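You operate a simulated robot arm through the tools that you are given. There is no shell and no other tool. Be economical: measure what you need, move in short steps, check, and stop when the job is done.

You run a simulated two-armed robot. Do the job below in one go: nothing can be reset, and whatever is moved stays where it is left.

Task
Put the cork wedge marked "768" from the top of the workbench on the third shelf from the bottom of the steel rack and the cork wedge marked "736" on top of the wax block there. Put the wooden block on the bottom shelf of the steel rack. Put the yellow sponge on the top of the yellow table away on the top of the blue table. Open the filler flap. Any order will do.

It is judged by the outcome, as a careful person would: the job done as asked, and still so three seconds after it is handed in. It fails if anything else is knocked over, pushed out of place, dropped, spilled or broken.

Robot
Two 7-joint arms with two-finger parallel grippers on one trunk, on a base that drives. Base frame: it is fixed to the floor where the robot stands at the start and does not move with it; the origin is under the middle of the robot, x ahead of it, y to its left, z up. Lengths are in m, angles in rad, forces in N, time in s.
The left shoulder is at the start at [0.07, 0.13, 1.237], the right one opposite. Places, roughly: bottom shelf of the steel rack [0.8, 4.3, 0.1]; cork wedge [0.5, -0.25, 1]; filler flap [-0.6, -2.9, 0.9]; third shelf of the steel rack [0.8, 4.3, 0.9]; top of the blue table [-5.5, 3.1, 0.8]; wax block (7x10x4 cm) [0.6, -0.3, 0.9]; wooden block (9x5x5 cm) [0.9, 4.8, 0.5]; yellow sponge (10x7x4 cm) [-0.9, 2.6, 0.8]. Payload 1.57 kg a hand.
The tool frame of a hand sits at the grasp point between the pads (the TCP): z along the fingers, y along the line on which they close. The tips reach 0.03 m beyond it. The gripper opens to 0.08 m. The fingers are 0.017 m wide and 0.012 m thick; the gripper's body (0.04 by 0.082 m) begins 0.08 m behind the TCP.
Orientation is that of the tool frame in the base frame, as a unit quaternion [w, x, y, z]. With the fingers straight down and closing along the base's y, the tool's x points along the base's -x, its y along +y and its z along -z.

Tools
- The arms move only by the tool apply_moves. It takes "left_deltas", "right_deltas" or both (then of equal length, played together; a hand with none holds still); each is a list of rows, each a list of 7 numbers: the shift along the tool's x, y, z in m, then the turn, a rotation vector about the tool's x, y, z in rad, then the closure, from 0 (fully open) to 1 (shut). In form: [[tx, ty, tz, wx, wy, wz, grip], ...]. A call has 1 to 10 rows; each row shifts and turns the commanded pose from where the row before left it, along the tool's axes as they then stand. A row lasts 0.2 s, in which the tool goes at most 0.05 m and 0.15 rad; a call with a longer step from one row to the next is refused whole, and so is a gripper value outside its range. Where a pose cannot be reached the arm comes as near as it can. A force on the tool above 40 N (or 10 N above the force at the start of the call, whichever is more), or a blocked arm, ends the call early, and 0.2 s more pass. Each finger travels about 0.108 m/s and halts on what it meets, pressing with about 23 N; the grip force reading is that of the motor and also rises with nothing between the fingers. The clock runs only during rows and for 0.2 s after the last one: add rows that do not move to give the fingers time. The reply holds the time, the measured pose of the TCP, the force on the tool along the base axes, the opening and the grip force, in the units named above and with some noise, with the torque about the TCP (base axes, N m) and any sound that the robot's microphone picked up.
- Cameras (640 x 400 px; columns grow to the right, rows downward): "scene" is now at [0.1065, -0.0411, 1.4464]; the picture's right is [-0.43, -0.90, 0.00], its down [-0.75, 0.36, -0.55] and it looks along [0.49, -0.24, -0.84] (base axes); focal length 285 px, centre (320, 200). "left" rides on the left gripper at [0.072, 0.007, -0.122] in its tool frame; the picture's right is [-0.09, 1.00, 0.00], its down [-0.84, -0.08, -0.54] and it looks along [-0.54, -0.05, 0.84] (tool axes); focal length 238 px, centre (320, 200). "right" rides on the right gripper at [0.072, -0.007, -0.122] in its tool frame; the picture's right is [0.09, 1.00, 0.00], its down [-0.84, 0.08, -0.54] and it looks along [-0.54, 0.05, 0.84] (tool axes); focal length 238 px, centre (320, 200). There is no depth. A picture from a camera that has moved, and an enlarged one, comes with that camera's place and axes in the base frame and with its lens. The place of the scene camera against the robot may be out by one fixed shift of up to 0.025 m in any direction.
- capture(camera): a new picture of that camera. No time passes.
- move_column(by): slides the trunk up (or, below 0, down) by that many m; the arms and the scene camera ride with it, the base frame stays. It gives what a move gives, with no picture.
- drive_base(legs): drives the robot by 1 to 6 legs, each [ahead, left, turn to the left] in m, m and rad, along the robot's own axes; the way and the turn of a leg run together, so that a leg with both is an arc; at most 1.5 m and 3.142 rad a leg. The arms and the cameras ride along, it lands a little off, and it stops where it bumps. It gives what a move gives.
- aim_head(pan, tilt): turns the head with the scene camera to pan (to the left, within 1.501 rad either way) and tilt (down, from -0.506 to 1.204), counted from straight ahead of the robot. It gives what a move gives.
- zoom(camera, box): a new picture of the part [left, top, right, bottom] of that camera's present view, enlarged. No time passes.
- hand_in(): hands the job in; it is judged then, once.

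Go step by step. Nothing tells you exact positions but the pictures and the camera data: compare them with the known pose of the tool, close in by small moves and look again before you grip or let go. The budget is 165 turns and 130 pictures, counting those below and the enlarged ones. Unless the task says otherwise, let go and move clear before handing in, and close with one line.

The tools are called after "Request:" by a JSON object that holds its "method" and its "body". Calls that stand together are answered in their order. apply_moves: Moves the arms, as the interface text tells. Its arguments: {"type":"object","properties":{"left_deltas":{"type":"array","items":{"type":"array","items":{"type":"number"}}},"right_deltas":{"type":"array","items":{"type":"array","items":{"type":"number"}}}},"required":[]} The other tools are called the same way: move_column (by) slides the trunk up or down; drive_base (legs) drives the base; aim_head (pan, tilt) turns the head that bears the scene camera; capture (camera) takes a picture; zoom (camera, box) takes an enlarged picture of a part of a camera's view; hand_in () hands the job in.

At the start:

```text
t: 0.0
left_tool_pos: [0.3274, -0.0186, 1.0981]
left_tool_rot: [-0.002, 0.0, 1.0, 0.0]
left_wrist_force: [0.1, -0.1, 0.3]
left_torque: [0.02, -0.01, 0.05]
left_width: 0.08
left_grasp_force: 0.1
right_tool_pos: [0.2545, -0.2658, 1.0783]
right_tool_rot: [0.0, -0.001, 1.0, 0.0]
right_wrist_force: [-0.2, 0.6, 0.3]
right_torque: [0.02, 0.0, 0.01]
right_width: 0.0802
right_grasp_force: 0.0
trunk travel left (down, up): [-0.875, 0.065]
robot x, y, heading: [0.0019, -0.0017, 0.001]
head pan, tilt: [-0.45, 0.991]
```

scene: 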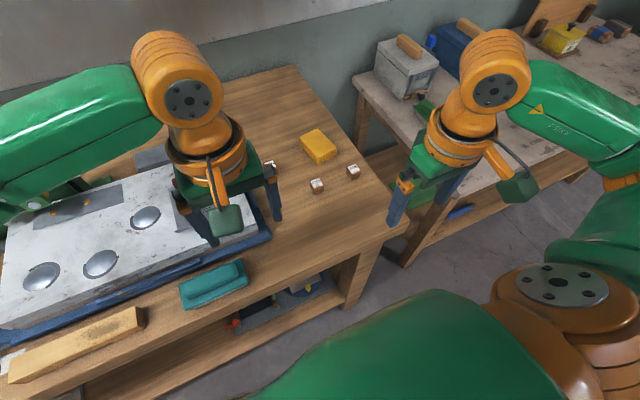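
right: 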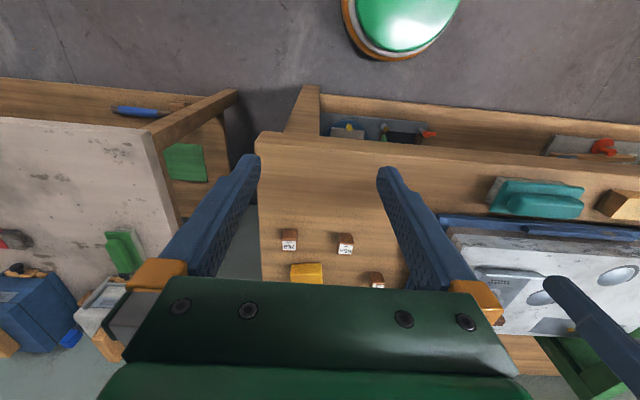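
left: 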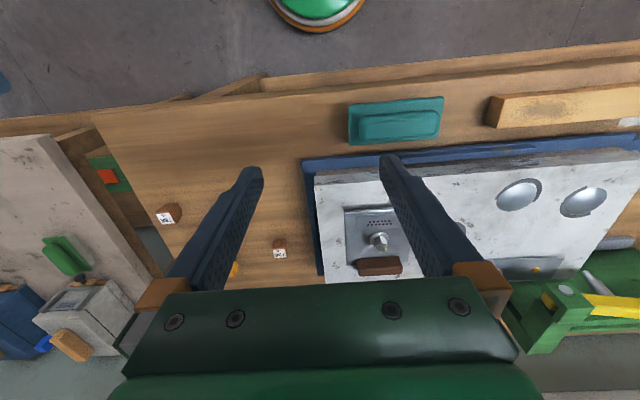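

I see the workbench with several small marked cork wedges and a yellow wax block. I'll zoom in to read the marks.

Request:
{"method": "zoom", "body": {"camera": "right", "box": [240, 200, 420, 300]}}

Request:
{"method": "zoom", "body": {"camera": "scene", "box": [250, 110, 400, 210]}}

Request:
{"method": "zoom", "body": {"camera": "left", "box": [130, 190, 310, 300]}}

```text
3.56 times, centred on (330, 250) of right
camera zoom: at [0.1818, -0.273, 1.1999], right [-0.09, 1.0, 0.0], down [0.84, 0.08, 0.54], along [0.54, 0.05, -0.84], focal length 848 px, centre (284, 22)
```

zoom: 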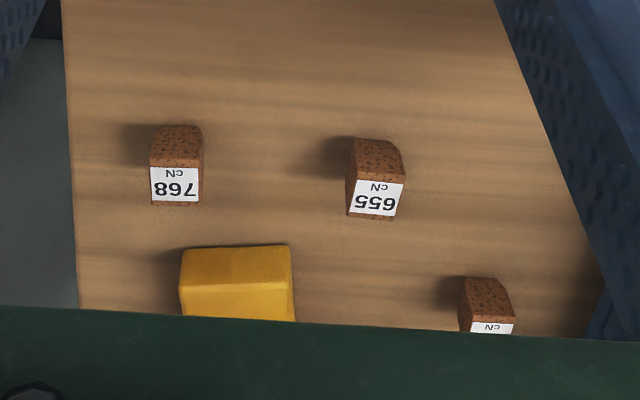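

```text
4.00 times, centred on (325, 160) of scene
camera zoom: at [0.1065, -0.0411, 1.4464], right [-0.43, -0.9, 0.0], down [-0.75, 0.36, -0.55], along [0.49, -0.24, -0.84], focal length 1141 px, centre (300, 360)
```

zoom: 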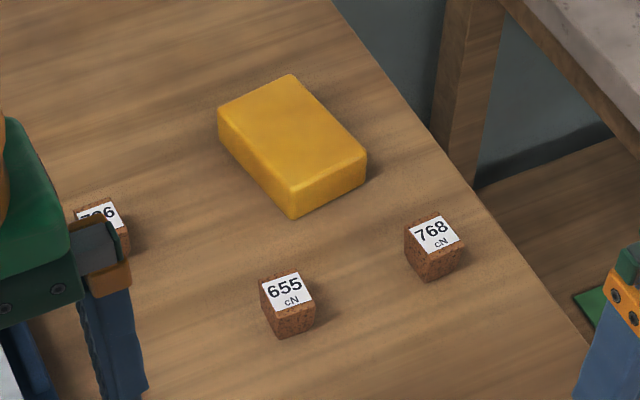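

```text
3.56 times, centred on (220, 245) of left
camera zoom: at [0.2551, -0.0125, 1.2213], right [0.09, 1.0, 0.0], down [0.84, -0.08, 0.54], along [0.54, -0.05, -0.84], focal length 848 px, centre (676, 40)
```

zoom: 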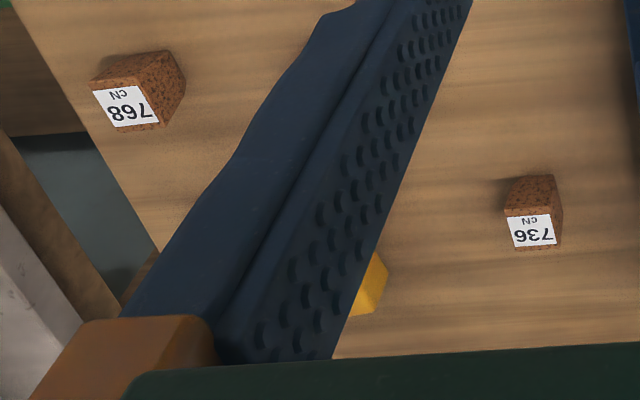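

768 is about [0.477,-0.299], 655 about [0.476,-0.20], 736 about [0.575,-0.12] and the wax about [0.58,-0.25]. I'll move the right hand above 736 and shift the left hand out of the way.

Request:
{"method": "apply_moves", "body": {"right_deltas": [[-0.036, 0.018, 0, 0, 0, 0, 0], [-0.036, 0.018, 0, 0, 0, 0, 0], [-0.036, 0.018, 0, 0, 0, 0, 0], [-0.036, 0.018, 0, 0, 0, 0, 0], [-0.036, 0.018, 0, 0, 0, 0, 0], [-0.036, 0.018, 0, 0, 0, 0, 0], [-0.036, 0.018, 0, 0, 0, 0, 0], [-0.036, 0.018, 0, 0, 0, 0, 0]], "left_deltas": [[0, 0.03, -0.01, 0, 0, 0, 0], [0, 0.03, -0.01, 0, 0, 0, 0], [0, 0.03, -0.01, 0, 0, 0, 0], [0, 0.03, -0.01, 0, 0, 0, 0], [0, 0.03, -0.01, 0, 0, 0, 0], [0, 0.03, -0.01, 0, 0, 0, 0], [0, 0.03, -0.01, 0, 0, 0, 0], [0, 0.03, -0.01, 0, 0, 0, 0]]}}

Request:
{"method": "capture", "body": {"camera": "right"}}

Request:
{"method": "capture", "body": {"camera": "scene"}}

```text
t: 1.8
left_tool_pos: [0.324, 0.2236, 1.1794]
left_tool_rot: [-0.001, 0.0, 1.0, 0.001]
left_wrist_force: [0.3, -0.1, 0.0]
left_torque: [0.02, -0.01, 0.01]
left_width: 0.0801
left_grasp_force: 0.0
right_tool_pos: [0.4864, -0.1395, 1.0766]
right_tool_rot: [0.002, -0.001, 1.0, 0.0]
right_wrist_force: [-1.6, -0.3, -1.0]
right_torque: [0.02, -0.01, -0.02]
right_width: 0.0802
right_grasp_force: 0.1
right hand out of reach, approached as far as the arm can: row 7, 8
trunk travel left (down, up): [-0.875, 0.065]
robot x, y, heading: [0.0002, 0.0004, 0.0]
head pan, tilt: [-0.45, 0.991]
```

```text
123 pictures are left
camera right: at [0.4142, -0.1481, 1.1983], right [-0.09, 1.0, 0.0], down [0.84, 0.08, 0.54], along [0.54, 0.05, -0.84], focal length 238 px, centre (320, 200)
```

right: 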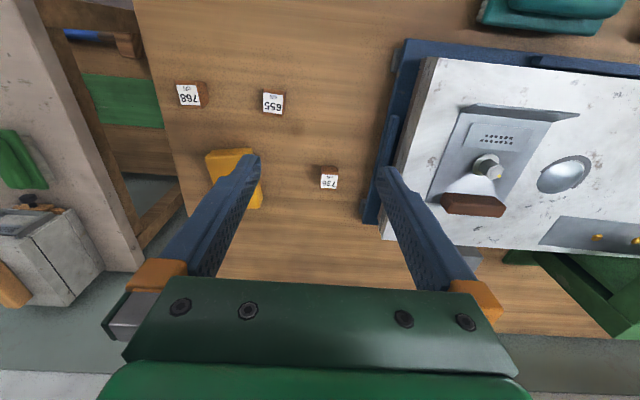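

```text
122 pictures are left
camera scene: at [0.1051, -0.0407, 1.4465], right [-0.43, -0.9, 0.0], down [-0.75, 0.36, -0.55], along [0.49, -0.24, -0.84], focal length 285 px, centre (320, 200)
```

scene: 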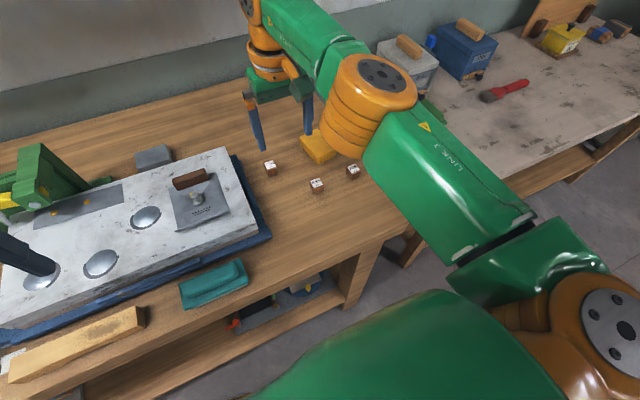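

The right arm runs out of reach at x≈0.49, so I'll drive 0.08 m closer to the bench, whose front edge is at about x=0.29.

Request:
{"method": "drive_base", "body": {"legs": [[0.08, 0, 0]]}}

Request:
{"method": "aim_head", "body": {"pan": -0.3, "tilt": 1.2}}

Request:
{"method": "capture", "body": {"camera": "right"}}

Request:
{"method": "capture", "body": {"camera": "scene"}}

```text
t: 2.9
left_tool_pos: [0.3963, 0.2211, 1.1826]
left_tool_rot: [0.002, 0.001, 1.0, 0.0]
left_wrist_force: [0.1, 0.0, -0.3]
left_torque: [-0.01, -0.04, 0.0]
left_width: 0.0797
left_grasp_force: 0.1
right_tool_pos: [0.5574, -0.1419, 1.079]
right_tool_rot: [0.004, 0.001, 1.0, 0.0]
right_wrist_force: [-1.2, 0.0, 0.2]
right_torque: [-0.02, -0.07, 0.0]
right_width: 0.0799
right_grasp_force: 0.0
trunk travel left (down, up): [-0.875, 0.065]
robot x, y, heading: [0.0747, -0.0017, 0.0]
head pan, tilt: [-0.45, 0.991]
```

```text
t: 3.6
left_tool_pos: [0.403, 0.2228, 1.1785]
left_tool_rot: [-0.001, 0.002, 1.0, 0.001]
left_wrist_force: [1.0, -0.6, -0.4]
left_torque: [0.0, 0.01, 0.0]
left_width: 0.0799
left_grasp_force: 0.1
right_tool_pos: [0.564, -0.1424, 1.0772]
right_tool_rot: [0.001, 0.001, 1.0, 0.001]
right_wrist_force: [0.1, -0.4, 0.2]
right_torque: [0.01, 0.0, -0.01]
right_width: 0.08
right_grasp_force: 0.1
trunk travel left (down, up): [-0.875, 0.065]
robot x, y, heading: [0.0779, -0.0032, -0.0]
head pan, tilt: [-0.3, 1.201]
```

```text
121 pictures are left
camera right: at [0.492, -0.1493, 1.1979], right [-0.09, 1.0, 0.0], down [0.84, 0.08, 0.54], along [0.54, 0.05, -0.84], focal length 238 px, centre (320, 200)
```

right: 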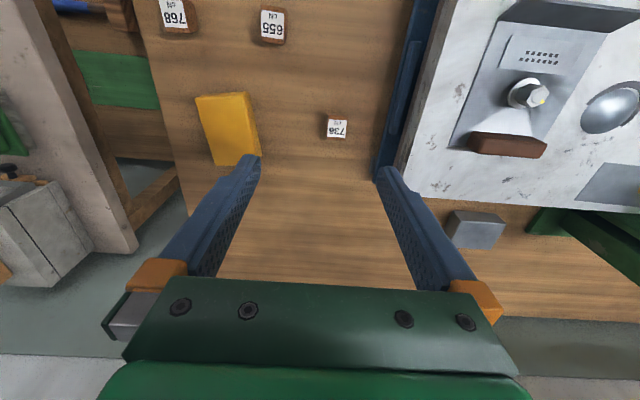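

```text
120 pictures are left
camera scene: at [0.1737, -0.0273, 1.4333], right [-0.3, -0.95, 0.0], down [-0.89, 0.28, -0.36], along [0.35, -0.11, -0.93], focal length 285 px, centre (320, 200)
```

scene: 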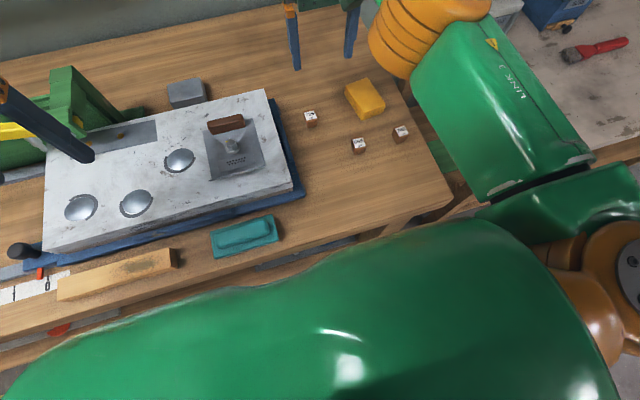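

736 works out at about [0.577,-0.119]. I'll align above it with the fingers partly closed and check.

Request:
{"method": "apply_moves", "body": {"right_deltas": [[-0.006, 0.012, 0.03, 0, 0, 0, 0.35], [-0.006, 0.011, 0.03, 0, 0, 0, 0.35], [0, 0, 0.03, 0, 0, 0, 0.35], [0, 0, 0.02, 0, 0, 0, 0.35], [0, 0, 0, 0, 0, 0, 0.35]]}}

Request:
{"method": "capture", "body": {"camera": "right"}}

```text
t: 4.8
left_tool_pos: [0.404, 0.2219, 1.1796]
left_tool_rot: [0.0, 0.001, 1.0, -0.001]
left_wrist_force: [0.3, 1.0, 0.6]
left_torque: [-0.06, 0.01, 0.01]
left_width: 0.08
left_grasp_force: 0.1
right_tool_pos: [0.5586, -0.1113, 0.9653]
right_tool_rot: [0.001, 0.001, 1.0, 0.0]
right_wrist_force: [-0.2, 0.0, 0.0]
right_torque: [-0.01, 0.0, 0.0]
right_width: 0.0519
right_grasp_force: 0.0
right hand out of reach, approached as far as the arm can: row 2
trunk travel left (down, up): [-0.875, 0.065]
robot x, y, heading: [0.0764, -0.0022, 0.003]
head pan, tilt: [-0.3, 1.201]
```

```text
119 pictures are left
camera right: at [0.4866, -0.1191, 1.0878], right [-0.09, 1.0, 0.0], down [0.84, 0.08, 0.54], along [0.54, 0.05, -0.84], focal length 238 px, centre (320, 200)
```

right: 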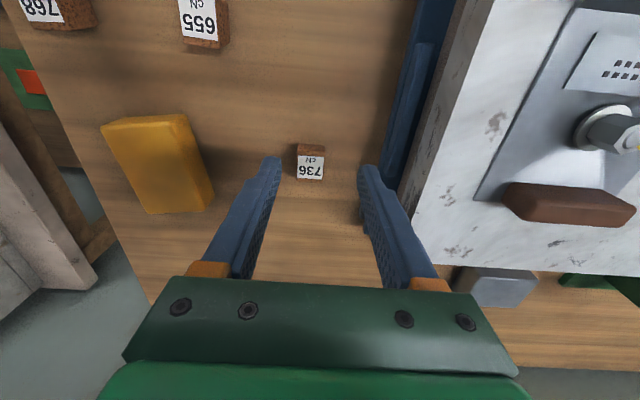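

The label reading confirms 736 at [0.577,-0.119]. I'll descend while shifting forward.

Request:
{"method": "apply_moves", "body": {"right_deltas": [[-0.009, -0.004, 0.0, 0, 0, 0, 0.35], [-0.009, -0.004, 0.02, 0, 0, 0, 0.35], [0, 0, 0.02, 0, 0, 0, 0.35], [0, 0, 0, 0, 0, 0, 0.35]]}}

Request:
{"method": "capture", "body": {"camera": "right"}}

```text
t: 5.8
left_tool_pos: [0.4019, 0.2206, 1.1792]
left_tool_rot: [-0.001, 0.001, 1.0, 0.001]
left_wrist_force: [0.0, 0.3, 0.0]
left_torque: [-0.02, -0.01, 0.01]
left_width: 0.0799
left_grasp_force: 0.0
right_tool_pos: [0.5504, -0.1067, 0.928]
right_tool_rot: [0.0, 0.0, 1.0, 0.0]
right_wrist_force: [0.6, -1.0, 1.0]
right_torque: [0.02, 0.01, 0.01]
right_width: 0.052
right_grasp_force: 0.2
right hand out of reach, approached as far as the arm can: row 1, 2, 3
trunk travel left (down, up): [-0.875, 0.065]
robot x, y, heading: [0.0772, -0.0014, 0.002]
head pan, tilt: [-0.3, 1.201]
```

```text
118 pictures are left
camera right: at [0.4784, -0.1151, 1.0499], right [-0.09, 1.0, 0.0], down [0.84, 0.08, 0.54], along [0.54, 0.05, -0.84], focal length 238 px, centre (320, 200)
```

right: 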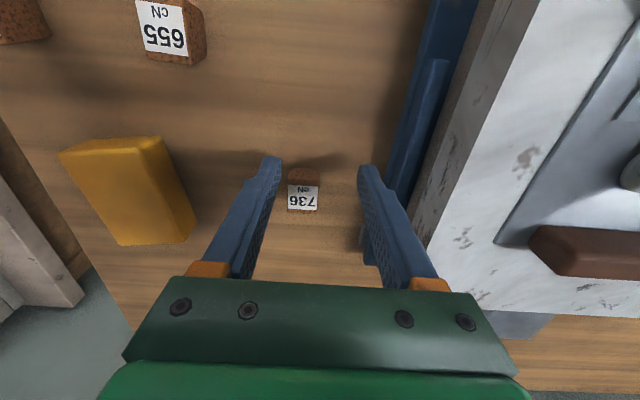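

Reach is still short by about 0.03 m. I'll raise the hand and drive forward a bit more.

Request:
{"method": "apply_moves", "body": {"right_deltas": [[0, -0.006, -0.03, 0, 0, 0, 0.35], [0, -0.006, -0.03, 0, 0, 0, 0.35]]}}

Request:
{"method": "drive_base", "body": {"legs": [[0.06, 0, 0]]}}

Request:
{"method": "capture", "body": {"camera": "right"}}

```text
t: 6.4
left_tool_pos: [0.4023, 0.2205, 1.1799]
left_tool_rot: [-0.002, 0.001, 1.0, 0.0]
left_wrist_force: [0.3, 0.3, 1.2]
left_torque: [0.01, -0.01, -0.02]
left_width: 0.08
left_grasp_force: 0.0
right_tool_pos: [0.5499, -0.1177, 0.9901]
right_tool_rot: [-0.001, 0.001, 1.0, 0.0]
right_wrist_force: [0.7, 0.4, 0.0]
right_torque: [0.0, -0.02, -0.01]
right_width: 0.0521
right_grasp_force: 0.0
trunk travel left (down, up): [-0.875, 0.065]
robot x, y, heading: [0.0796, -0.0014, -0.005]
head pan, tilt: [-0.3, 1.201]
```

```text
t: 7.5
left_tool_pos: [0.4556, 0.2206, 1.1795]
left_tool_rot: [-0.001, 0.0, 1.0, 0.0]
left_wrist_force: [-0.4, 0.3, 0.1]
left_torque: [-0.02, 0.05, 0.02]
left_width: 0.0801
left_grasp_force: 0.0
right_tool_pos: [0.6013, -0.1187, 0.99]
right_tool_rot: [0.0, 0.001, 1.0, 0.0]
right_wrist_force: [-0.7, 0.3, -0.7]
right_torque: [0.01, 0.05, -0.01]
right_width: 0.052
right_grasp_force: 0.0
trunk travel left (down, up): [-0.875, 0.065]
robot x, y, heading: [0.124, 0.001, -0.003]
head pan, tilt: [-0.3, 1.201]
stopped in leg 1: the robot was blocked; the commanded pose is now the measured one
```

```text
117 pictures are left
camera right: at [0.5292, -0.1263, 1.111], right [-0.09, 1.0, 0.0], down [0.84, 0.08, 0.54], along [0.54, 0.05, -0.84], focal length 238 px, centre (320, 200)
```

right: 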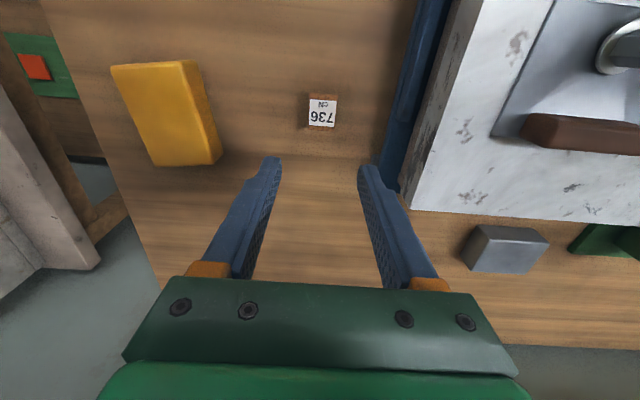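

The base touched the bench at x=0.124 and the wedge hasn't moved. Now I'll lower over 736.

Request:
{"method": "apply_moves", "body": {"right_deltas": [[0.012, 0, 0.02, 0, 0, 0, 0.35], [0.012, -0.001, 0.02, 0, 0, 0, 0.35], [0, 0, 0.02, 0, 0, 0, 0.35], [0, 0, 0.023, 0, 0, 0, 0.35], [0, 0, 0, 0, 0, 0, 0.35]]}}

Request:
{"method": "capture", "body": {"camera": "right"}}

```text
t: 8.7
left_tool_pos: [0.4532, 0.2211, 1.1793]
left_tool_rot: [-0.001, 0.0, 1.0, 0.0]
left_wrist_force: [1.1, 0.1, 0.6]
left_torque: [0.02, 0.0, 0.03]
left_width: 0.0801
left_grasp_force: 0.0
right_tool_pos: [0.5774, -0.1204, 0.9055]
right_tool_rot: [0.001, 0.0, 1.0, 0.0]
right_wrist_force: [0.2, 0.1, 0.6]
right_torque: [-0.01, 0.0, 0.0]
right_width: 0.0519
right_grasp_force: 0.1
trunk travel left (down, up): [-0.875, 0.065]
robot x, y, heading: [0.1261, 0.0012, -0.001]
head pan, tilt: [-0.3, 1.201]
```

```text
116 pictures are left
camera right: at [0.5044, -0.128, 1.0278], right [-0.09, 1.0, 0.0], down [0.84, 0.08, 0.54], along [0.54, 0.05, -0.84], focal length 238 px, centre (320, 200)
```

right: 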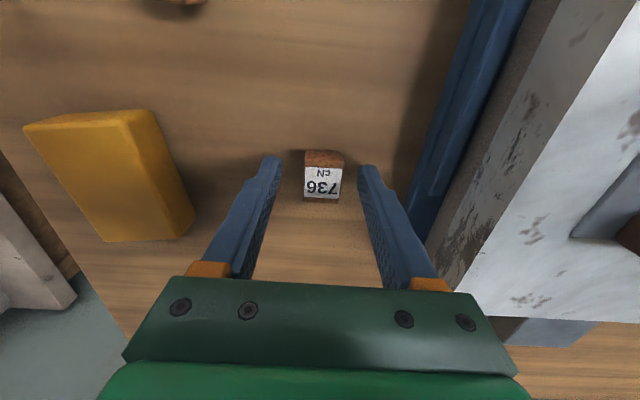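

Well aligned; I'll close on 736 and lift.

Request:
{"method": "apply_moves", "body": {"right_deltas": [[0, 0, 0, 0, 0, 0, 0.7], [0, 0, 0, 0, 0, 0, 0.8], [0, 0, 0, 0, 0, 0, 0.8], [0, 0, -0.02, 0, 0, 0, 0.8], [0, 0, -0.03, 0, 0, 0, 0.8], [0, 0, -0.03, 0, 0, 0, 0.8]]}}

Request:
{"method": "capture", "body": {"camera": "right"}}

```text
t: 10.1
left_tool_pos: [0.4525, 0.2208, 1.1794]
left_tool_rot: [-0.001, 0.001, 1.0, 0.0]
left_wrist_force: [0.3, 0.2, 0.2]
left_torque: [-0.03, 0.0, 0.0]
left_width: 0.0799
left_grasp_force: 0.1
right_tool_pos: [0.5772, -0.1204, 0.9856]
right_tool_rot: [0.0, 0.001, 1.0, 0.0]
right_wrist_force: [-0.2, -0.6, 0.3]
right_torque: [-0.01, 0.01, 0.01]
right_width: 0.0231
right_grasp_force: 22.8
trunk travel left (down, up): [-0.875, 0.065]
robot x, y, heading: [0.1271, -0.0011, 0.004]
head pan, tilt: [-0.3, 1.201]
```

```text
115 pictures are left
camera right: at [0.5046, -0.127, 1.107], right [-0.09, 1.0, 0.0], down [0.84, 0.08, 0.54], along [0.54, 0.05, -0.84], focal length 238 px, centre (320, 200)
```

right: 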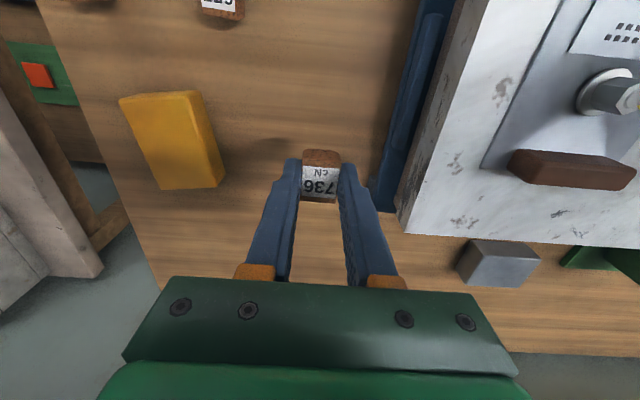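

736 is held (width 23 mm). I'll move it over the wax block centre (≈[0.582,-0.248]).

Request:
{"method": "apply_moves", "body": {"right_deltas": [[-0.001, -0.032, 0, 0, 0, 0, 0.8], [-0.001, -0.032, 0, 0, 0, 0, 0.8], [-0.001, -0.032, 0, 0, 0, 0, 0.8], [-0.001, -0.032, 0, 0, 0, 0, 0.8], [0, 0, 0.02, 0, 0, 0, 0.8], [0, 0, 0, 0, 0, 0, 0.8]]}}

Request:
{"method": "capture", "body": {"camera": "right"}}

Request:
{"method": "capture", "body": {"camera": "scene"}}

```text
t: 11.4
left_tool_pos: [0.4538, 0.2211, 1.1782]
left_tool_rot: [-0.001, 0.001, 1.0, 0.0]
left_wrist_force: [0.5, 0.1, -0.1]
left_torque: [0.01, 0.01, 0.01]
left_width: 0.0799
left_grasp_force: 0.1
right_tool_pos: [0.5793, -0.2472, 0.966]
right_tool_rot: [0.0, 0.0, 1.0, 0.0]
right_wrist_force: [-0.4, -0.5, -0.6]
right_torque: [-0.02, -0.03, 0.01]
right_width: 0.0233
right_grasp_force: 23.0
trunk travel left (down, up): [-0.875, 0.065]
robot x, y, heading: [0.1266, -0.0002, -0.006]
head pan, tilt: [-0.3, 1.201]
```

```text
114 pictures are left
camera right: at [0.5056, -0.2544, 1.0875], right [-0.09, 1.0, 0.0], down [0.84, 0.08, 0.54], along [0.54, 0.05, -0.84], focal length 238 px, centre (320, 200)
```

right: 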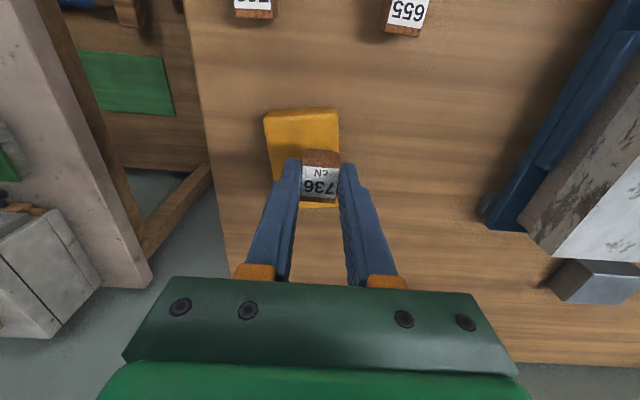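

```text
113 pictures are left
camera scene: at [0.225, -0.0269, 1.4332], right [-0.3, -0.95, 0.0], down [-0.89, 0.28, -0.36], along [0.35, -0.11, -0.93], focal length 285 px, centre (320, 200)
```

scene: 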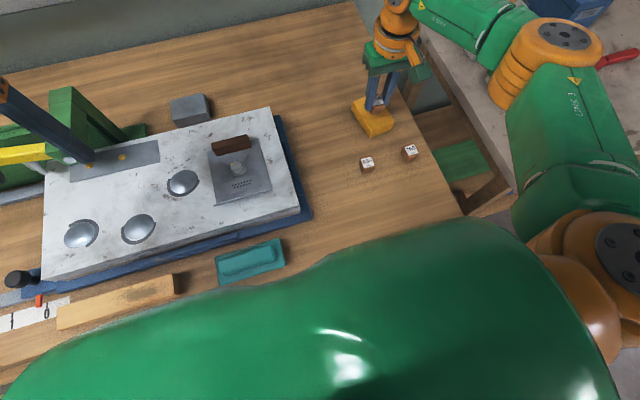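

Slightly off centre, so I'll shift 1 cm to the right and lower onto the wax.

Request:
{"method": "apply_moves", "body": {"right_deltas": [[-0.004, -0.01, 0.005, 0, 0, 0, 0.8], [0, 0, 0.01, 0, 0, 0, 0.8], [0, 0, 0.003, 0, 0, 0, 0.8], [0, 0, 0.002, 0, 0, 0, 0.8], [0, 0, 0.0, 0, 0, 0, 0.8]]}}

Request:
{"method": "zoom", "body": {"camera": "right", "box": [220, 80, 420, 220]}}

Request:
{"method": "zoom", "body": {"camera": "scene", "box": [320, 60, 460, 180]}}

```text
t: 12.7
left_tool_pos: [0.4543, 0.2198, 1.1788]
left_tool_rot: [-0.002, 0.0, 1.0, 0.0]
left_wrist_force: [0.3, -0.2, 0.4]
left_torque: [-0.03, 0.0, 0.01]
left_width: 0.08
left_grasp_force: 0.1
right_tool_pos: [0.5855, -0.2571, 0.9471]
right_tool_rot: [0.0, 0.001, 1.0, 0.0]
right_wrist_force: [-0.8, 0.5, 0.5]
right_torque: [0.03, 0.06, 0.0]
right_width: 0.0231
right_grasp_force: 22.8
trunk travel left (down, up): [-0.875, 0.065]
robot x, y, heading: [0.1258, -0.0017, -0.003]
head pan, tilt: [-0.3, 1.201]
```

```text
2.86 times, centred on (320, 150) of right
camera zoom: at [0.5118, -0.2652, 1.0679], right [-0.09, 1.0, 0.0], down [0.84, 0.08, 0.54], along [0.54, 0.05, -0.84], focal length 681 px, centre (320, 343)
```

zoom: 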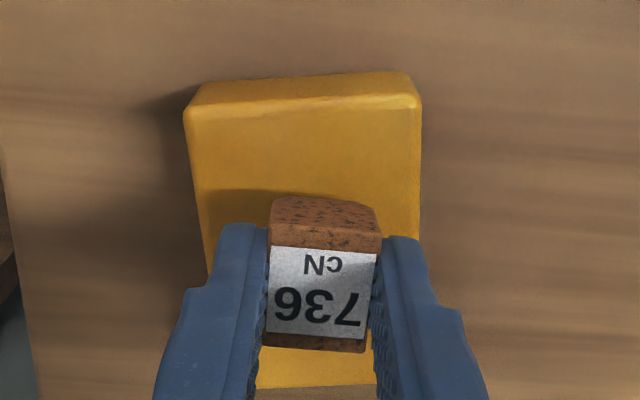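

```text
3.33 times, centred on (390, 120) of scene
camera zoom: at [0.2249, -0.0275, 1.4332], right [-0.3, -0.95, 0.0], down [-0.89, 0.28, -0.36], along [0.35, -0.11, -0.93], focal length 951 px, centre (87, 467)
```

zoom: 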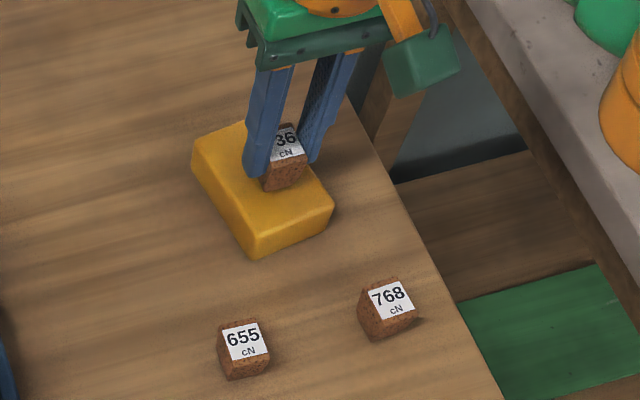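

Placement looks centred. I'll lower the last couple of mm and release.

Request:
{"method": "apply_moves", "body": {"right_deltas": [[0, 0, 0.002, 0, 0, 0, 0.8], [0, 0, 0.001, 0, 0, 0, 0.8], [0, 0, 0, 0, 0, 0, 0.8]]}}

```text
t: 13.4
left_tool_pos: [0.4542, 0.2215, 1.1787]
left_tool_rot: [-0.001, 0.001, 1.0, 0.0]
left_wrist_force: [-0.2, 0.3, -0.5]
left_torque: [-0.01, -0.01, -0.04]
left_width: 0.0797
left_grasp_force: 0.0
right_tool_pos: [0.585, -0.2574, 0.9425]
right_tool_rot: [0.001, 0.001, 1.0, 0.0]
right_wrist_force: [-0.3, 0.3, 0.4]
right_torque: [0.01, 0.02, -0.03]
right_width: 0.0229
right_grasp_force: 22.4
trunk travel left (down, up): [-0.875, 0.065]
robot x, y, heading: [0.1278, -0.0, 0.003]
head pan, tilt: [-0.3, 1.201]
```

Request:
{"method": "apply_moves", "body": {"right_deltas": [[0, 0, 0.002, 0, 0, 0, 0.8], [0, 0, 0.002, 0, 0, 0, 0.8], [0, 0, 0.0, 0, 0, 0, 0.8]]}}

Request:
{"method": "zoom", "body": {"camera": "right", "box": [220, 80, 420, 220]}}

```text
t: 14.2
left_tool_pos: [0.4532, 0.2204, 1.1791]
left_tool_rot: [-0.001, 0.001, 1.0, 0.0]
left_wrist_force: [1.0, 0.0, 1.2]
left_torque: [-0.02, 0.01, 0.02]
left_width: 0.0802
left_grasp_force: 0.1
right_tool_pos: [0.585, -0.2576, 0.9398]
right_tool_rot: [0.0, 0.001, 1.0, 0.0]
right_wrist_force: [-0.6, -0.3, 0.1]
right_torque: [0.01, 0.02, -0.02]
right_width: 0.0232
right_grasp_force: 23.3
trunk travel left (down, up): [-0.875, 0.065]
robot x, y, heading: [0.1283, 0.0015, 0.001]
head pan, tilt: [-0.3, 1.201]
```

```text
2.86 times, centred on (320, 150) of right
camera zoom: at [0.5121, -0.2653, 1.0613], right [-0.09, 1.0, 0.0], down [0.84, 0.08, 0.54], along [0.54, 0.05, -0.84], focal length 681 px, centre (320, 343)
```

zoom: 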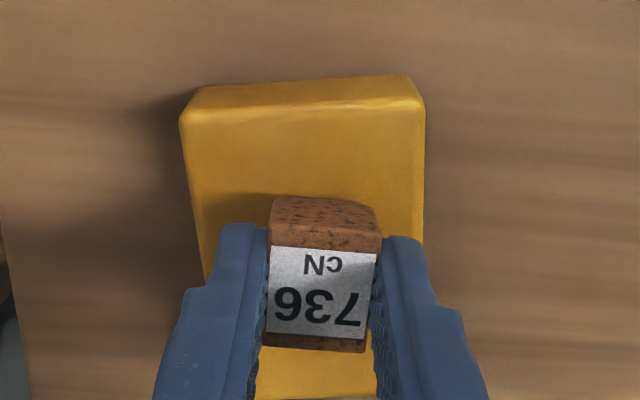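

The wedge's shadow is nearly closed; I'll keep lowering in millimetre steps until a force shows.

Request:
{"method": "apply_moves", "body": {"right_deltas": [[0, 0, 0.0015, 0, 0, 0, 0.8], [0, 0, 0.0015, 0, 0, 0, 0.8], [0, 0, 0.0, 0, 0, 0, 0.8]]}}

Request:
{"method": "zoom", "body": {"camera": "scene", "box": [355, 80, 415, 130]}}

```text
t: 15.1
left_tool_pos: [0.4528, 0.2224, 1.1799]
left_tool_rot: [0.0, 0.0, 1.0, 0.0]
left_wrist_force: [0.1, -0.3, -0.2]
left_torque: [0.0, 0.04, -0.01]
left_width: 0.0798
left_grasp_force: 0.1
right_tool_pos: [0.5845, -0.2566, 0.9374]
right_tool_rot: [0.002, 0.001, 1.0, 0.0]
right_wrist_force: [3.3, -1.4, 9.7]
right_torque: [-0.08, -0.16, -0.01]
right_width: 0.0233
right_grasp_force: 23.5
trunk travel left (down, up): [-0.875, 0.065]
robot x, y, heading: [0.1299, 0.0011, 0.0]
head pan, tilt: [-0.3, 1.201]
```

```text
8.00 times, centred on (385, 105) of scene
camera zoom: at [0.2235, -0.0269, 1.4335], right [-0.3, -0.95, 0.0], down [-0.89, 0.28, -0.36], along [0.35, -0.11, -0.93], focal length 2283 px, centre (-200, 960)
```

zoom: 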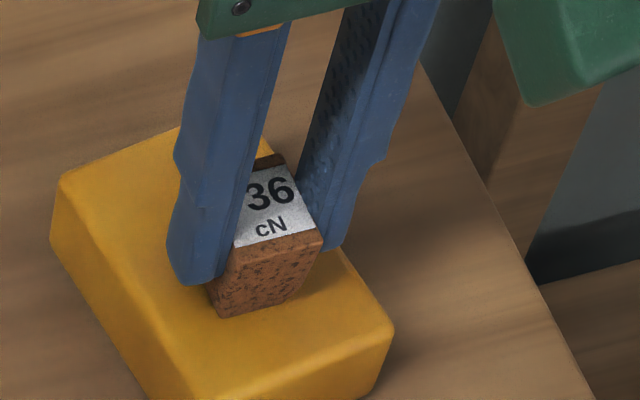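

Contact at about 10 N. I'll ease off, open and lift away.

Request:
{"method": "apply_moves", "body": {"right_deltas": [[0, 0, -0.001, 0, 0, 0, 0.8], [0, 0, 0, 0, 0, 0, 0.65], [0, 0, 0, 0, 0, 0, 0.5], [0, 0, 0, 0, 0, 0, 0.35], [0, 0, -0.02, 0, 0, 0, 0.35], [0, 0, -0.03, 0, 0, 0, 0.35], [0, 0, -0.03, 0, 0, 0, 0.35]]}}

Request:
{"method": "capture", "body": {"camera": "right"}}

```text
t: 16.6
left_tool_pos: [0.4536, 0.2222, 1.1786]
left_tool_rot: [0.0, 0.001, 1.0, 0.0]
left_wrist_force: [-0.4, 0.7, 0.1]
left_torque: [0.02, -0.01, -0.01]
left_width: 0.08
left_grasp_force: 0.0
right_tool_pos: [0.5844, -0.2572, 1.0153]
right_tool_rot: [0.001, 0.0, 1.0, 0.0]
right_wrist_force: [0.2, 0.2, -0.7]
right_torque: [0.01, -0.04, 0.0]
right_width: 0.0519
right_grasp_force: 0.0
trunk travel left (down, up): [-0.875, 0.065]
robot x, y, heading: [0.1265, 0.0003, -0.003]
head pan, tilt: [-0.3, 1.201]
```

```text
108 pictures are left
camera right: at [0.5124, -0.2644, 1.1377], right [-0.09, 1.0, 0.0], down [0.84, 0.08, 0.54], along [0.54, 0.05, -0.84], focal length 238 px, centre (320, 200)
```

right: 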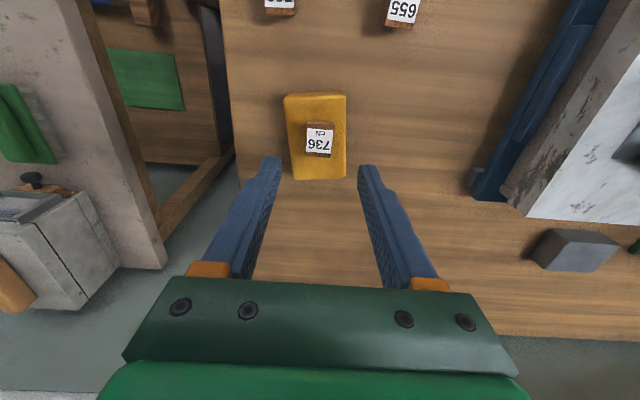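

736 sits on the wax block. Next I'll move above 768.

Request:
{"method": "apply_moves", "body": {"right_deltas": [[0.036, -0.014, 0, 0, 0, 0, 0.35], [0.036, -0.014, 0, 0, 0, 0, 0.35], [0.036, -0.014, 0, 0, 0, 0, 0.35], [0, 0, 0.03, 0, 0, 0, 0.35], [0, 0, 0.03, 0, 0, 0, 0.35], [0, 0, 0, 0, 0, 0, 0.35]]}}

Request:
{"method": "capture", "body": {"camera": "right"}}

```text
t: 18.1
left_tool_pos: [0.4537, 0.2214, 1.1789]
left_tool_rot: [0.0, 0.001, 1.0, -0.001]
left_wrist_force: [0.0, -0.4, -0.2]
left_torque: [0.05, -0.02, -0.03]
left_width: 0.0802
left_grasp_force: 0.0
right_tool_pos: [0.4763, -0.298, 0.9555]
right_tool_rot: [0.001, 0.001, 1.0, -0.001]
right_wrist_force: [0.3, 1.1, -0.4]
right_torque: [0.03, -0.02, 0.0]
right_width: 0.0521
right_grasp_force: 0.1
trunk travel left (down, up): [-0.875, 0.065]
robot x, y, heading: [0.1286, -0.002, 0.0]
head pan, tilt: [-0.3, 1.201]
```

```text
107 pictures are left
camera right: at [0.4022, -0.3059, 1.0772], right [-0.09, 1.0, 0.0], down [0.84, 0.08, 0.54], along [0.54, 0.05, -0.84], focal length 238 px, centre (320, 200)
```

right: 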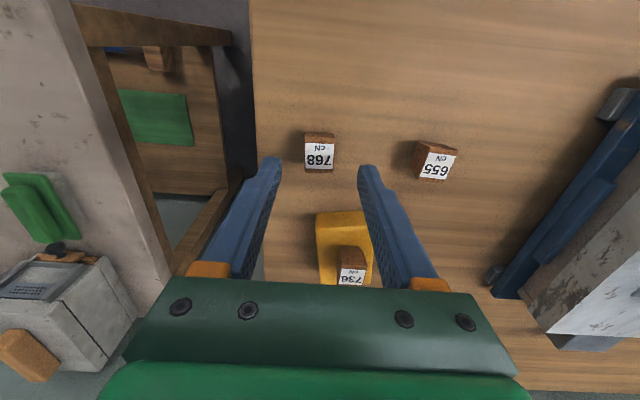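

768 is directly below at [0.476,-0.300]. I'll lower, grip and lift.

Request:
{"method": "apply_moves", "body": {"right_deltas": [[0, -0.002, 0.025, 0, 0, 0, 0.35], [0, 0, 0.025, 0, 0, 0, 0.35], [0, 0, 0, 0, 0, 0, 0.35], [0, 0, 0, 0, 0, 0, 0.7], [0, 0, 0, 0, 0, 0, 0.8], [0, 0, 0, 0, 0, 0, 0.8], [0, 0, -0.04, 0, 0, 0, 0.8], [0, 0, -0.04, 0, 0, 0, 0.8], [0, 0, -0.04, 0, 0, 0, 0.8]]}}

Request:
{"method": "capture", "body": {"camera": "right"}}

```text
t: 20.1
left_tool_pos: [0.453, 0.2209, 1.1806]
left_tool_rot: [-0.001, 0.001, 1.0, 0.0]
left_wrist_force: [-0.1, 0.6, 0.4]
left_torque: [-0.02, 0.02, -0.01]
left_width: 0.0801
left_grasp_force: 0.1
right_tool_pos: [0.4746, -0.3023, 1.029]
right_tool_rot: [0.0, 0.001, 1.0, 0.0]
right_wrist_force: [0.4, -0.4, 0.4]
right_torque: [-0.01, 0.0, -0.02]
right_width: 0.023
right_grasp_force: 23.1
trunk travel left (down, up): [-0.875, 0.065]
robot x, y, heading: [0.1253, 0.0035, -0.002]
head pan, tilt: [-0.3, 1.201]
```

```text
106 pictures are left
camera right: at [0.4029, -0.3098, 1.1504], right [-0.09, 1.0, 0.0], down [0.84, 0.08, 0.54], along [0.54, 0.05, -0.84], focal length 238 px, centre (320, 200)
```

right: 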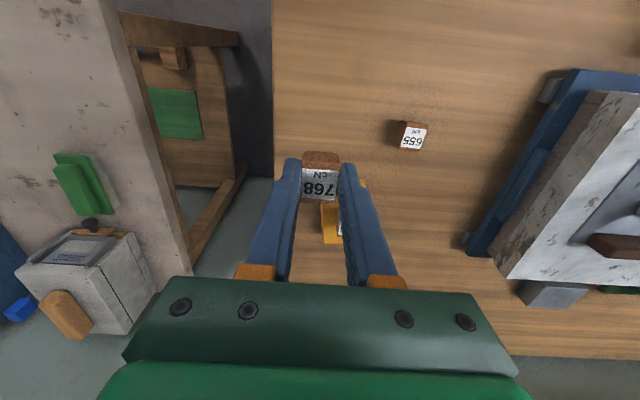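

768 is held. I'll back away from the bench and look around.

Request:
{"method": "apply_moves", "body": {"right_deltas": [[0, 0, -0.04, 0, 0, 0, 0.8], [0.04, 0, -0.03, 0, 0, 0, 0.8], [0.04, 0, 0, 0, 0, 0, 0.8]], "left_deltas": [[0, 0, 0, 0, 0, 0, 0], [0.04, 0, 0, 0, 0, 0, 0], [0.04, 0, 0, 0, 0, 0, 0]]}}

Request:
{"method": "drive_base", "body": {"legs": [[-0.45, 0, 0]]}}

Request:
{"method": "aim_head", "body": {"pan": 1.4, "tilt": 0.2}}

Request:
{"method": "capture", "body": {"camera": "scene"}}

```text
t: 20.9
left_tool_pos: [0.3711, 0.2222, 1.1812]
left_tool_rot: [0.001, 0.001, 1.0, 0.0]
left_wrist_force: [-0.3, 0.5, -0.4]
left_torque: [-0.01, -0.04, -0.01]
left_width: 0.08
left_grasp_force: 0.0
right_tool_pos: [0.3881, -0.3006, 1.0978]
right_tool_rot: [0.003, 0.001, 1.0, 0.0]
right_wrist_force: [-0.7, -0.1, 0.0]
right_torque: [0.01, -0.06, 0.0]
right_width: 0.0232
right_grasp_force: 23.4
trunk travel left (down, up): [-0.875, 0.065]
robot x, y, heading: [0.1232, -0.0011, -0.005]
head pan, tilt: [-0.3, 1.201]
```

```text
t: 23.5
left_tool_pos: [-0.0654, 0.2236, 1.1775]
left_tool_rot: [-0.002, 0.002, 1.0, 0.0]
left_wrist_force: [0.1, -0.5, -0.1]
left_torque: [-0.02, 0.03, 0.03]
left_width: 0.0797
left_grasp_force: 0.0
right_tool_pos: [-0.0483, -0.2981, 1.0971]
right_tool_rot: [-0.001, 0.003, 1.0, 0.0]
right_wrist_force: [0.6, 0.1, 0.1]
right_torque: [-0.02, 0.04, 0.01]
right_width: 0.0232
right_grasp_force: 23.5
trunk travel left (down, up): [-0.875, 0.065]
robot x, y, heading: [-0.315, 0.0019, -0.001]
head pan, tilt: [-0.3, 1.201]
```

```text
t: 25.3
left_tool_pos: [-0.0675, 0.2226, 1.1793]
left_tool_rot: [-0.001, 0.002, 1.0, 0.0]
left_wrist_force: [0.3, -0.1, 0.1]
left_torque: [0.0, -0.01, -0.04]
left_width: 0.08
left_grasp_force: 0.0
right_tool_pos: [-0.0501, -0.2982, 1.0972]
right_tool_rot: [0.0, 0.001, 1.0, 0.0]
right_wrist_force: [-0.7, -1.1, 0.4]
right_torque: [0.0, 0.0, -0.03]
right_width: 0.0229
right_grasp_force: 22.4
trunk travel left (down, up): [-0.875, 0.065]
robot x, y, heading: [-0.3164, 0.0001, -0.005]
head pan, tilt: [1.4, 0.201]
```

```text
105 pictures are left
camera scene: at [-0.2556, 0.0823, 1.5146], right [0.98, -0.17, 0.0], down [-0.04, -0.2, -0.98], along [0.17, 0.96, -0.2], focal length 285 px, centre (320, 200)
```

scene: 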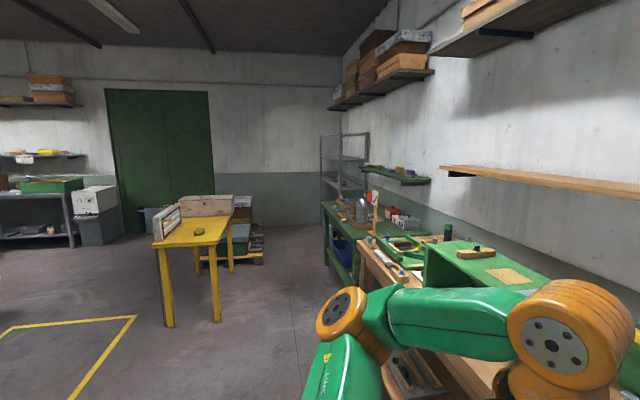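

The yellow table spans roughly x -1.15…-0.74, y 2.37…3.37, and the steel rack stands behind the green bench. I'll turn left and drive up the aisle at x≈-0.25.

Request:
{"method": "drive_base", "body": {"legs": [[0, 0, 1.571], [1.3, 0, 0], [0.9, 0, 0]]}}

Request:
{"method": "aim_head", "body": {"pan": -0.4, "tilt": 0.35}}

Request:
{"method": "capture", "body": {"camera": "scene"}}

```text
t: 40.1
left_tool_pos: [-0.7006, 2.4386, 1.1787]
left_tool_rot: [0.001, 0.733, -0.681, 0.0]
left_wrist_force: [0.5, 0.1, -0.2]
left_torque: [0.03, 0.01, -0.03]
left_width: 0.0799
left_grasp_force: 0.0
right_tool_pos: [-0.1827, 2.4952, 1.0982]
right_tool_rot: [0.0, 0.732, -0.682, -0.001]
right_wrist_force: [1.3, -0.6, 0.7]
right_torque: [0.0, 0.01, 0.01]
right_width: 0.0234
right_grasp_force: 23.3
trunk travel left (down, up): [-0.875, 0.065]
robot x, y, heading: [-0.4599, 2.2114, 1.646]
head pan, tilt: [1.4, 0.201]
```

```text
t: 41.9
left_tool_pos: [-0.7004, 2.4381, 1.1797]
left_tool_rot: [0.001, 0.732, -0.681, 0.0]
left_wrist_force: [0.4, 0.3, 0.1]
left_torque: [-0.01, -0.03, -0.01]
left_width: 0.0801
left_grasp_force: 0.1
right_tool_pos: [-0.1805, 2.4961, 1.0976]
right_tool_rot: [0.0, 0.732, -0.681, -0.001]
right_wrist_force: [-0.8, 0.1, 0.1]
right_torque: [0.02, 0.0, 0.0]
right_width: 0.0233
right_grasp_force: 23.4
trunk travel left (down, up): [-0.875, 0.065]
robot x, y, heading: [-0.4593, 2.2089, 1.647]
head pan, tilt: [-0.4, 0.351]
```

```text
104 pictures are left
camera scene: at [-0.4411, 2.3362, 1.5006], right [0.95, -0.32, 0.0], down [-0.11, -0.33, -0.94], along [0.3, 0.89, -0.34], focal length 285 px, centre (320, 200)
```

scene: 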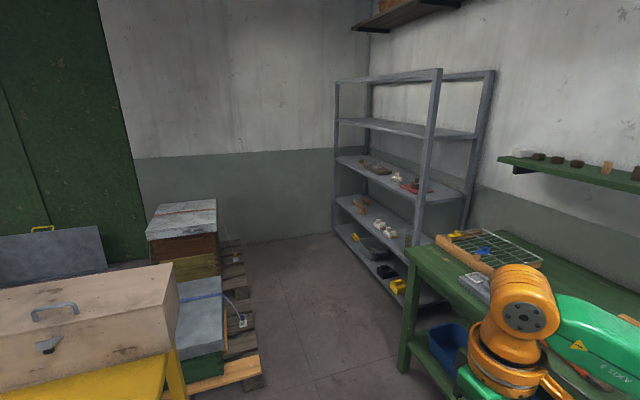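

The rack opens toward -x and stands at about x 0.65–1.0, with its second, third and fourth shelves visible. I'll drive to roughly (0, 4.3) and face it.

Request:
{"method": "drive_base", "body": {"legs": [[0, -0.44, -0.076], [1.0, 0, 0], [0.95, 0, 0]]}}

Request:
{"method": "aim_head", "body": {"pan": -1.2, "tilt": 0.6}}

Request:
{"method": "capture", "body": {"camera": "scene"}}

```text
t: 54.1
left_tool_pos: [-0.2303, 4.4443, 1.1787]
left_tool_rot: [0.0, 0.708, -0.706, 0.001]
left_wrist_force: [-0.1, -1.3, 1.0]
left_torque: [0.03, -0.02, -0.03]
left_width: 0.0801
left_grasp_force: 0.1
right_tool_pos: [0.2901, 4.4654, 1.098]
right_tool_rot: [0.0, 0.707, -0.707, -0.001]
right_wrist_force: [-0.6, 0.0, 0.0]
right_torque: [-0.01, 0.0, -0.01]
right_width: 0.0234
right_grasp_force: 22.9
trunk travel left (down, up): [-0.875, 0.065]
robot x, y, heading: [-0.0083, 4.1989, 1.569]
head pan, tilt: [-0.4, 0.351]
```

```text
t: 55.2
left_tool_pos: [-0.231, 4.4451, 1.1788]
left_tool_rot: [-0.001, -0.707, 0.707, 0.0]
left_wrist_force: [0.4, -0.6, 0.1]
left_torque: [-0.02, 0.01, 0.03]
left_width: 0.08
left_grasp_force: 0.1
right_tool_pos: [0.2905, 4.4659, 1.0986]
right_tool_rot: [-0.001, 0.708, -0.706, 0.0]
right_wrist_force: [0.5, -0.1, -0.3]
right_torque: [-0.02, 0.04, -0.01]
right_width: 0.0232
right_grasp_force: 23.6
trunk travel left (down, up): [-0.875, 0.065]
robot x, y, heading: [-0.0075, 4.1949, 1.574]
head pan, tilt: [-1.201, 0.6]
```

```text
103 pictures are left
camera scene: at [0.0674, 4.2708, 1.4779], right [0.36, -0.93, 0.0], down [-0.53, -0.21, -0.83], along [0.77, 0.3, -0.56], focal length 285 px, centre (320, 200)
```

scene: 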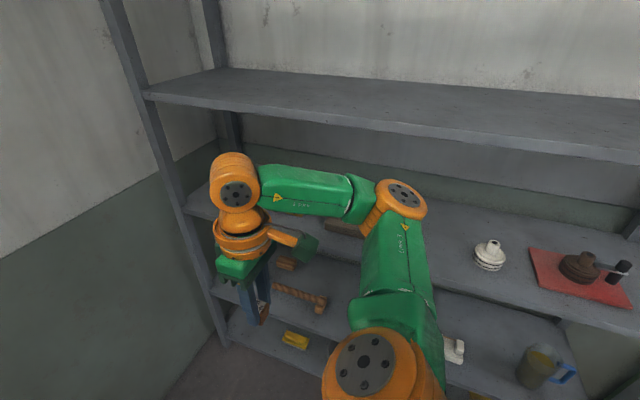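

I'll turn to face the rack (+x) and look.

Request:
{"method": "drive_base", "body": {"legs": [[0, 0, -1.571]]}}

Request:
{"method": "aim_head", "body": {"pan": 0.0, "tilt": 0.55}}

Request:
{"method": "capture", "body": {"camera": "scene"}}

Request:
{"method": "capture", "body": {"camera": "right"}}

```text
t: 59.5
left_tool_pos: [0.2439, 4.4158, 1.1778]
left_tool_rot: [-0.001, 0.012, 1.0, 0.0]
left_wrist_force: [-0.2, 0.5, -0.3]
left_torque: [-0.03, 0.01, -0.01]
left_width: 0.0801
left_grasp_force: 0.0
right_tool_pos: [0.251, 3.8947, 1.0972]
right_tool_rot: [0.0, 0.012, 1.0, 0.0]
right_wrist_force: [-0.3, 0.3, -0.2]
right_torque: [-0.02, -0.03, 0.0]
right_width: 0.0233
right_grasp_force: 22.9
trunk travel left (down, up): [-0.875, 0.065]
robot x, y, heading: [-0.0076, 4.1996, -0.023]
head pan, tilt: [-1.201, 0.6]
```

```text
t: 60.9
left_tool_pos: [0.2446, 4.4165, 1.1789]
left_tool_rot: [-0.001, 0.012, 1.0, 0.0]
left_wrist_force: [-0.6, -0.2, 0.6]
left_torque: [-0.05, 0.01, 0.05]
left_width: 0.08
left_grasp_force: 0.2
right_tool_pos: [0.2515, 3.8933, 1.0976]
right_tool_rot: [0.0, 0.012, 1.0, 0.0]
right_wrist_force: [1.1, -0.2, -1.2]
right_torque: [0.01, 0.02, -0.01]
right_width: 0.0231
right_grasp_force: 23.1
trunk travel left (down, up): [-0.875, 0.065]
robot x, y, heading: [-0.0097, 4.2032, -0.022]
head pan, tilt: [0.0, 0.55]
```

```text
102 pictures are left
camera scene: at [0.1251, 4.185, 1.4823], right [-0.02, -1.0, 0.0], down [-0.52, 0.01, -0.85], along [0.85, -0.02, -0.52], focal length 285 px, centre (320, 200)
```

scene: 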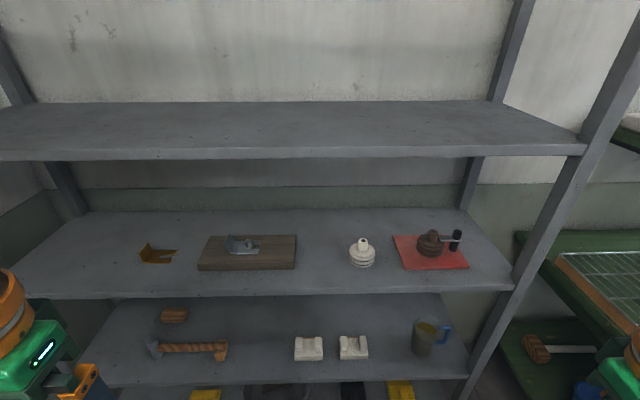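

```text
101 pictures are left
camera right: at [0.179, 3.8875, 1.2189], right [-0.07, 1.0, 0.0], down [0.84, 0.06, 0.54], along [0.54, 0.04, -0.84], focal length 238 px, centre (320, 200)
```

right: 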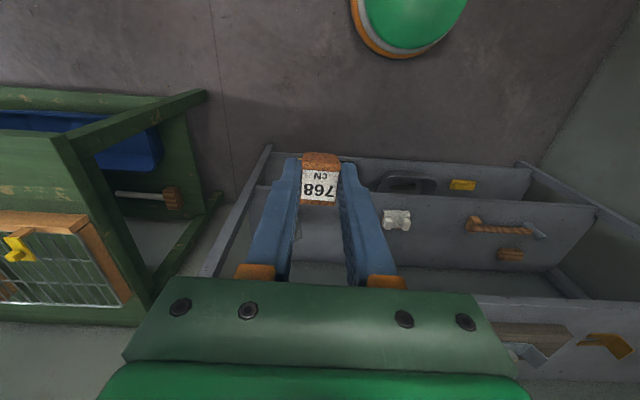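

The shelf front is at x≈0.61, the third shelf at z≈0.9, and the underside of the fourth at about 1.275. The free gap between the board and the insulator is at y≈4.17. I'll drive closer and lower the right hand in front of the rack.

Request:
{"method": "drive_base", "body": {"legs": [[0.24, 0, 0.022]]}}

Request:
{"method": "apply_moves", "body": {"right_deltas": [[0, 0.035, 0.015, 0, 0, 0, 0.8], [0, 0.035, 0.015, 0, 0, 0, 0.8], [0, 0.035, 0.015, 0, 0, 0, 0.8], [0, 0.035, 0.015, 0, 0, 0, 0.8], [0, 0.035, 0.015, 0, 0, 0, 0.8], [0, 0.035, 0.015, 0, 0, 0, 0.8], [0, 0.035, 0.015, 0, 0, 0, 0.8], [0, 0.02, 0.02, 0, 0, 0, 0.8]]}}

Request:
{"method": "capture", "body": {"camera": "right"}}

Request:
{"method": "capture", "body": {"camera": "scene"}}

```text
t: 62.7
left_tool_pos: [0.4851, 4.419, 1.1807]
left_tool_rot: [0.002, 0.0, 1.0, -0.001]
left_wrist_force: [-0.2, 0.6, 0.4]
left_torque: [0.02, -0.01, 0.01]
left_width: 0.08
left_grasp_force: 0.0
right_tool_pos: [0.5058, 3.8962, 1.0983]
right_tool_rot: [0.002, 0.001, 1.0, -0.001]
right_wrist_force: [-0.7, -0.3, 0.0]
right_torque: [0.01, 0.0, 0.02]
right_width: 0.0231
right_grasp_force: 22.8
trunk travel left (down, up): [-0.875, 0.065]
robot x, y, heading: [0.2391, 4.1975, -0.0]
head pan, tilt: [0.0, 0.55]
```

```text
t: 64.5
left_tool_pos: [0.4883, 4.4184, 1.1781]
left_tool_rot: [-0.001, 0.0, 1.0, 0.0]
left_wrist_force: [1.0, 0.1, 0.5]
left_torque: [-0.06, 0.01, -0.01]
left_width: 0.0801
left_grasp_force: 0.0
right_tool_pos: [0.5097, 4.1634, 0.9713]
right_tool_rot: [0.0, 0.001, 1.0, 0.0]
right_wrist_force: [-0.3, 1.8, 0.6]
right_torque: [0.01, -0.03, -0.02]
right_width: 0.0231
right_grasp_force: 23.0
trunk travel left (down, up): [-0.875, 0.065]
robot x, y, heading: [0.2411, 4.1929, -0.004]
head pan, tilt: [0.0, 0.55]
```

```text
100 pictures are left
camera right: at [0.4376, 4.1555, 1.0935], right [-0.09, 1.0, 0.0], down [0.84, 0.08, 0.54], along [0.54, 0.05, -0.84], focal length 238 px, centre (320, 200)
```

right: 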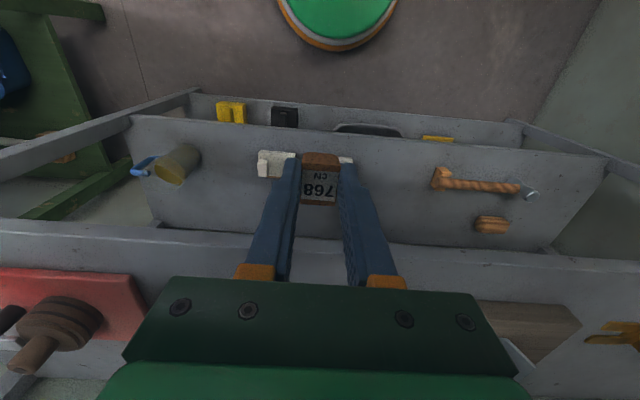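

```text
99 pictures are left
camera scene: at [0.3738, 4.1861, 1.4823], right [0.0, -1.0, 0.0], down [-0.52, 0.0, -0.85], along [0.85, 0.0, -0.52], focal length 285 px, centre (320, 200)
```

scene: 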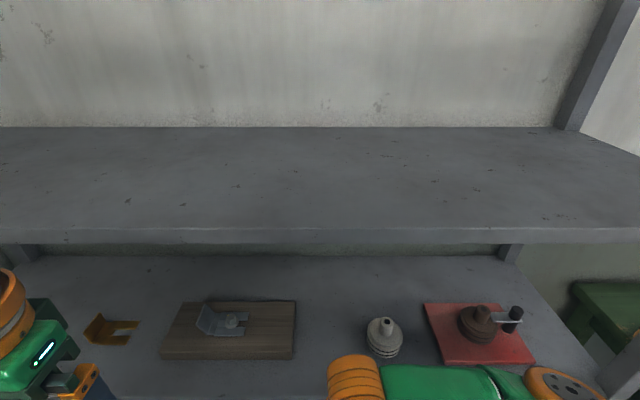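

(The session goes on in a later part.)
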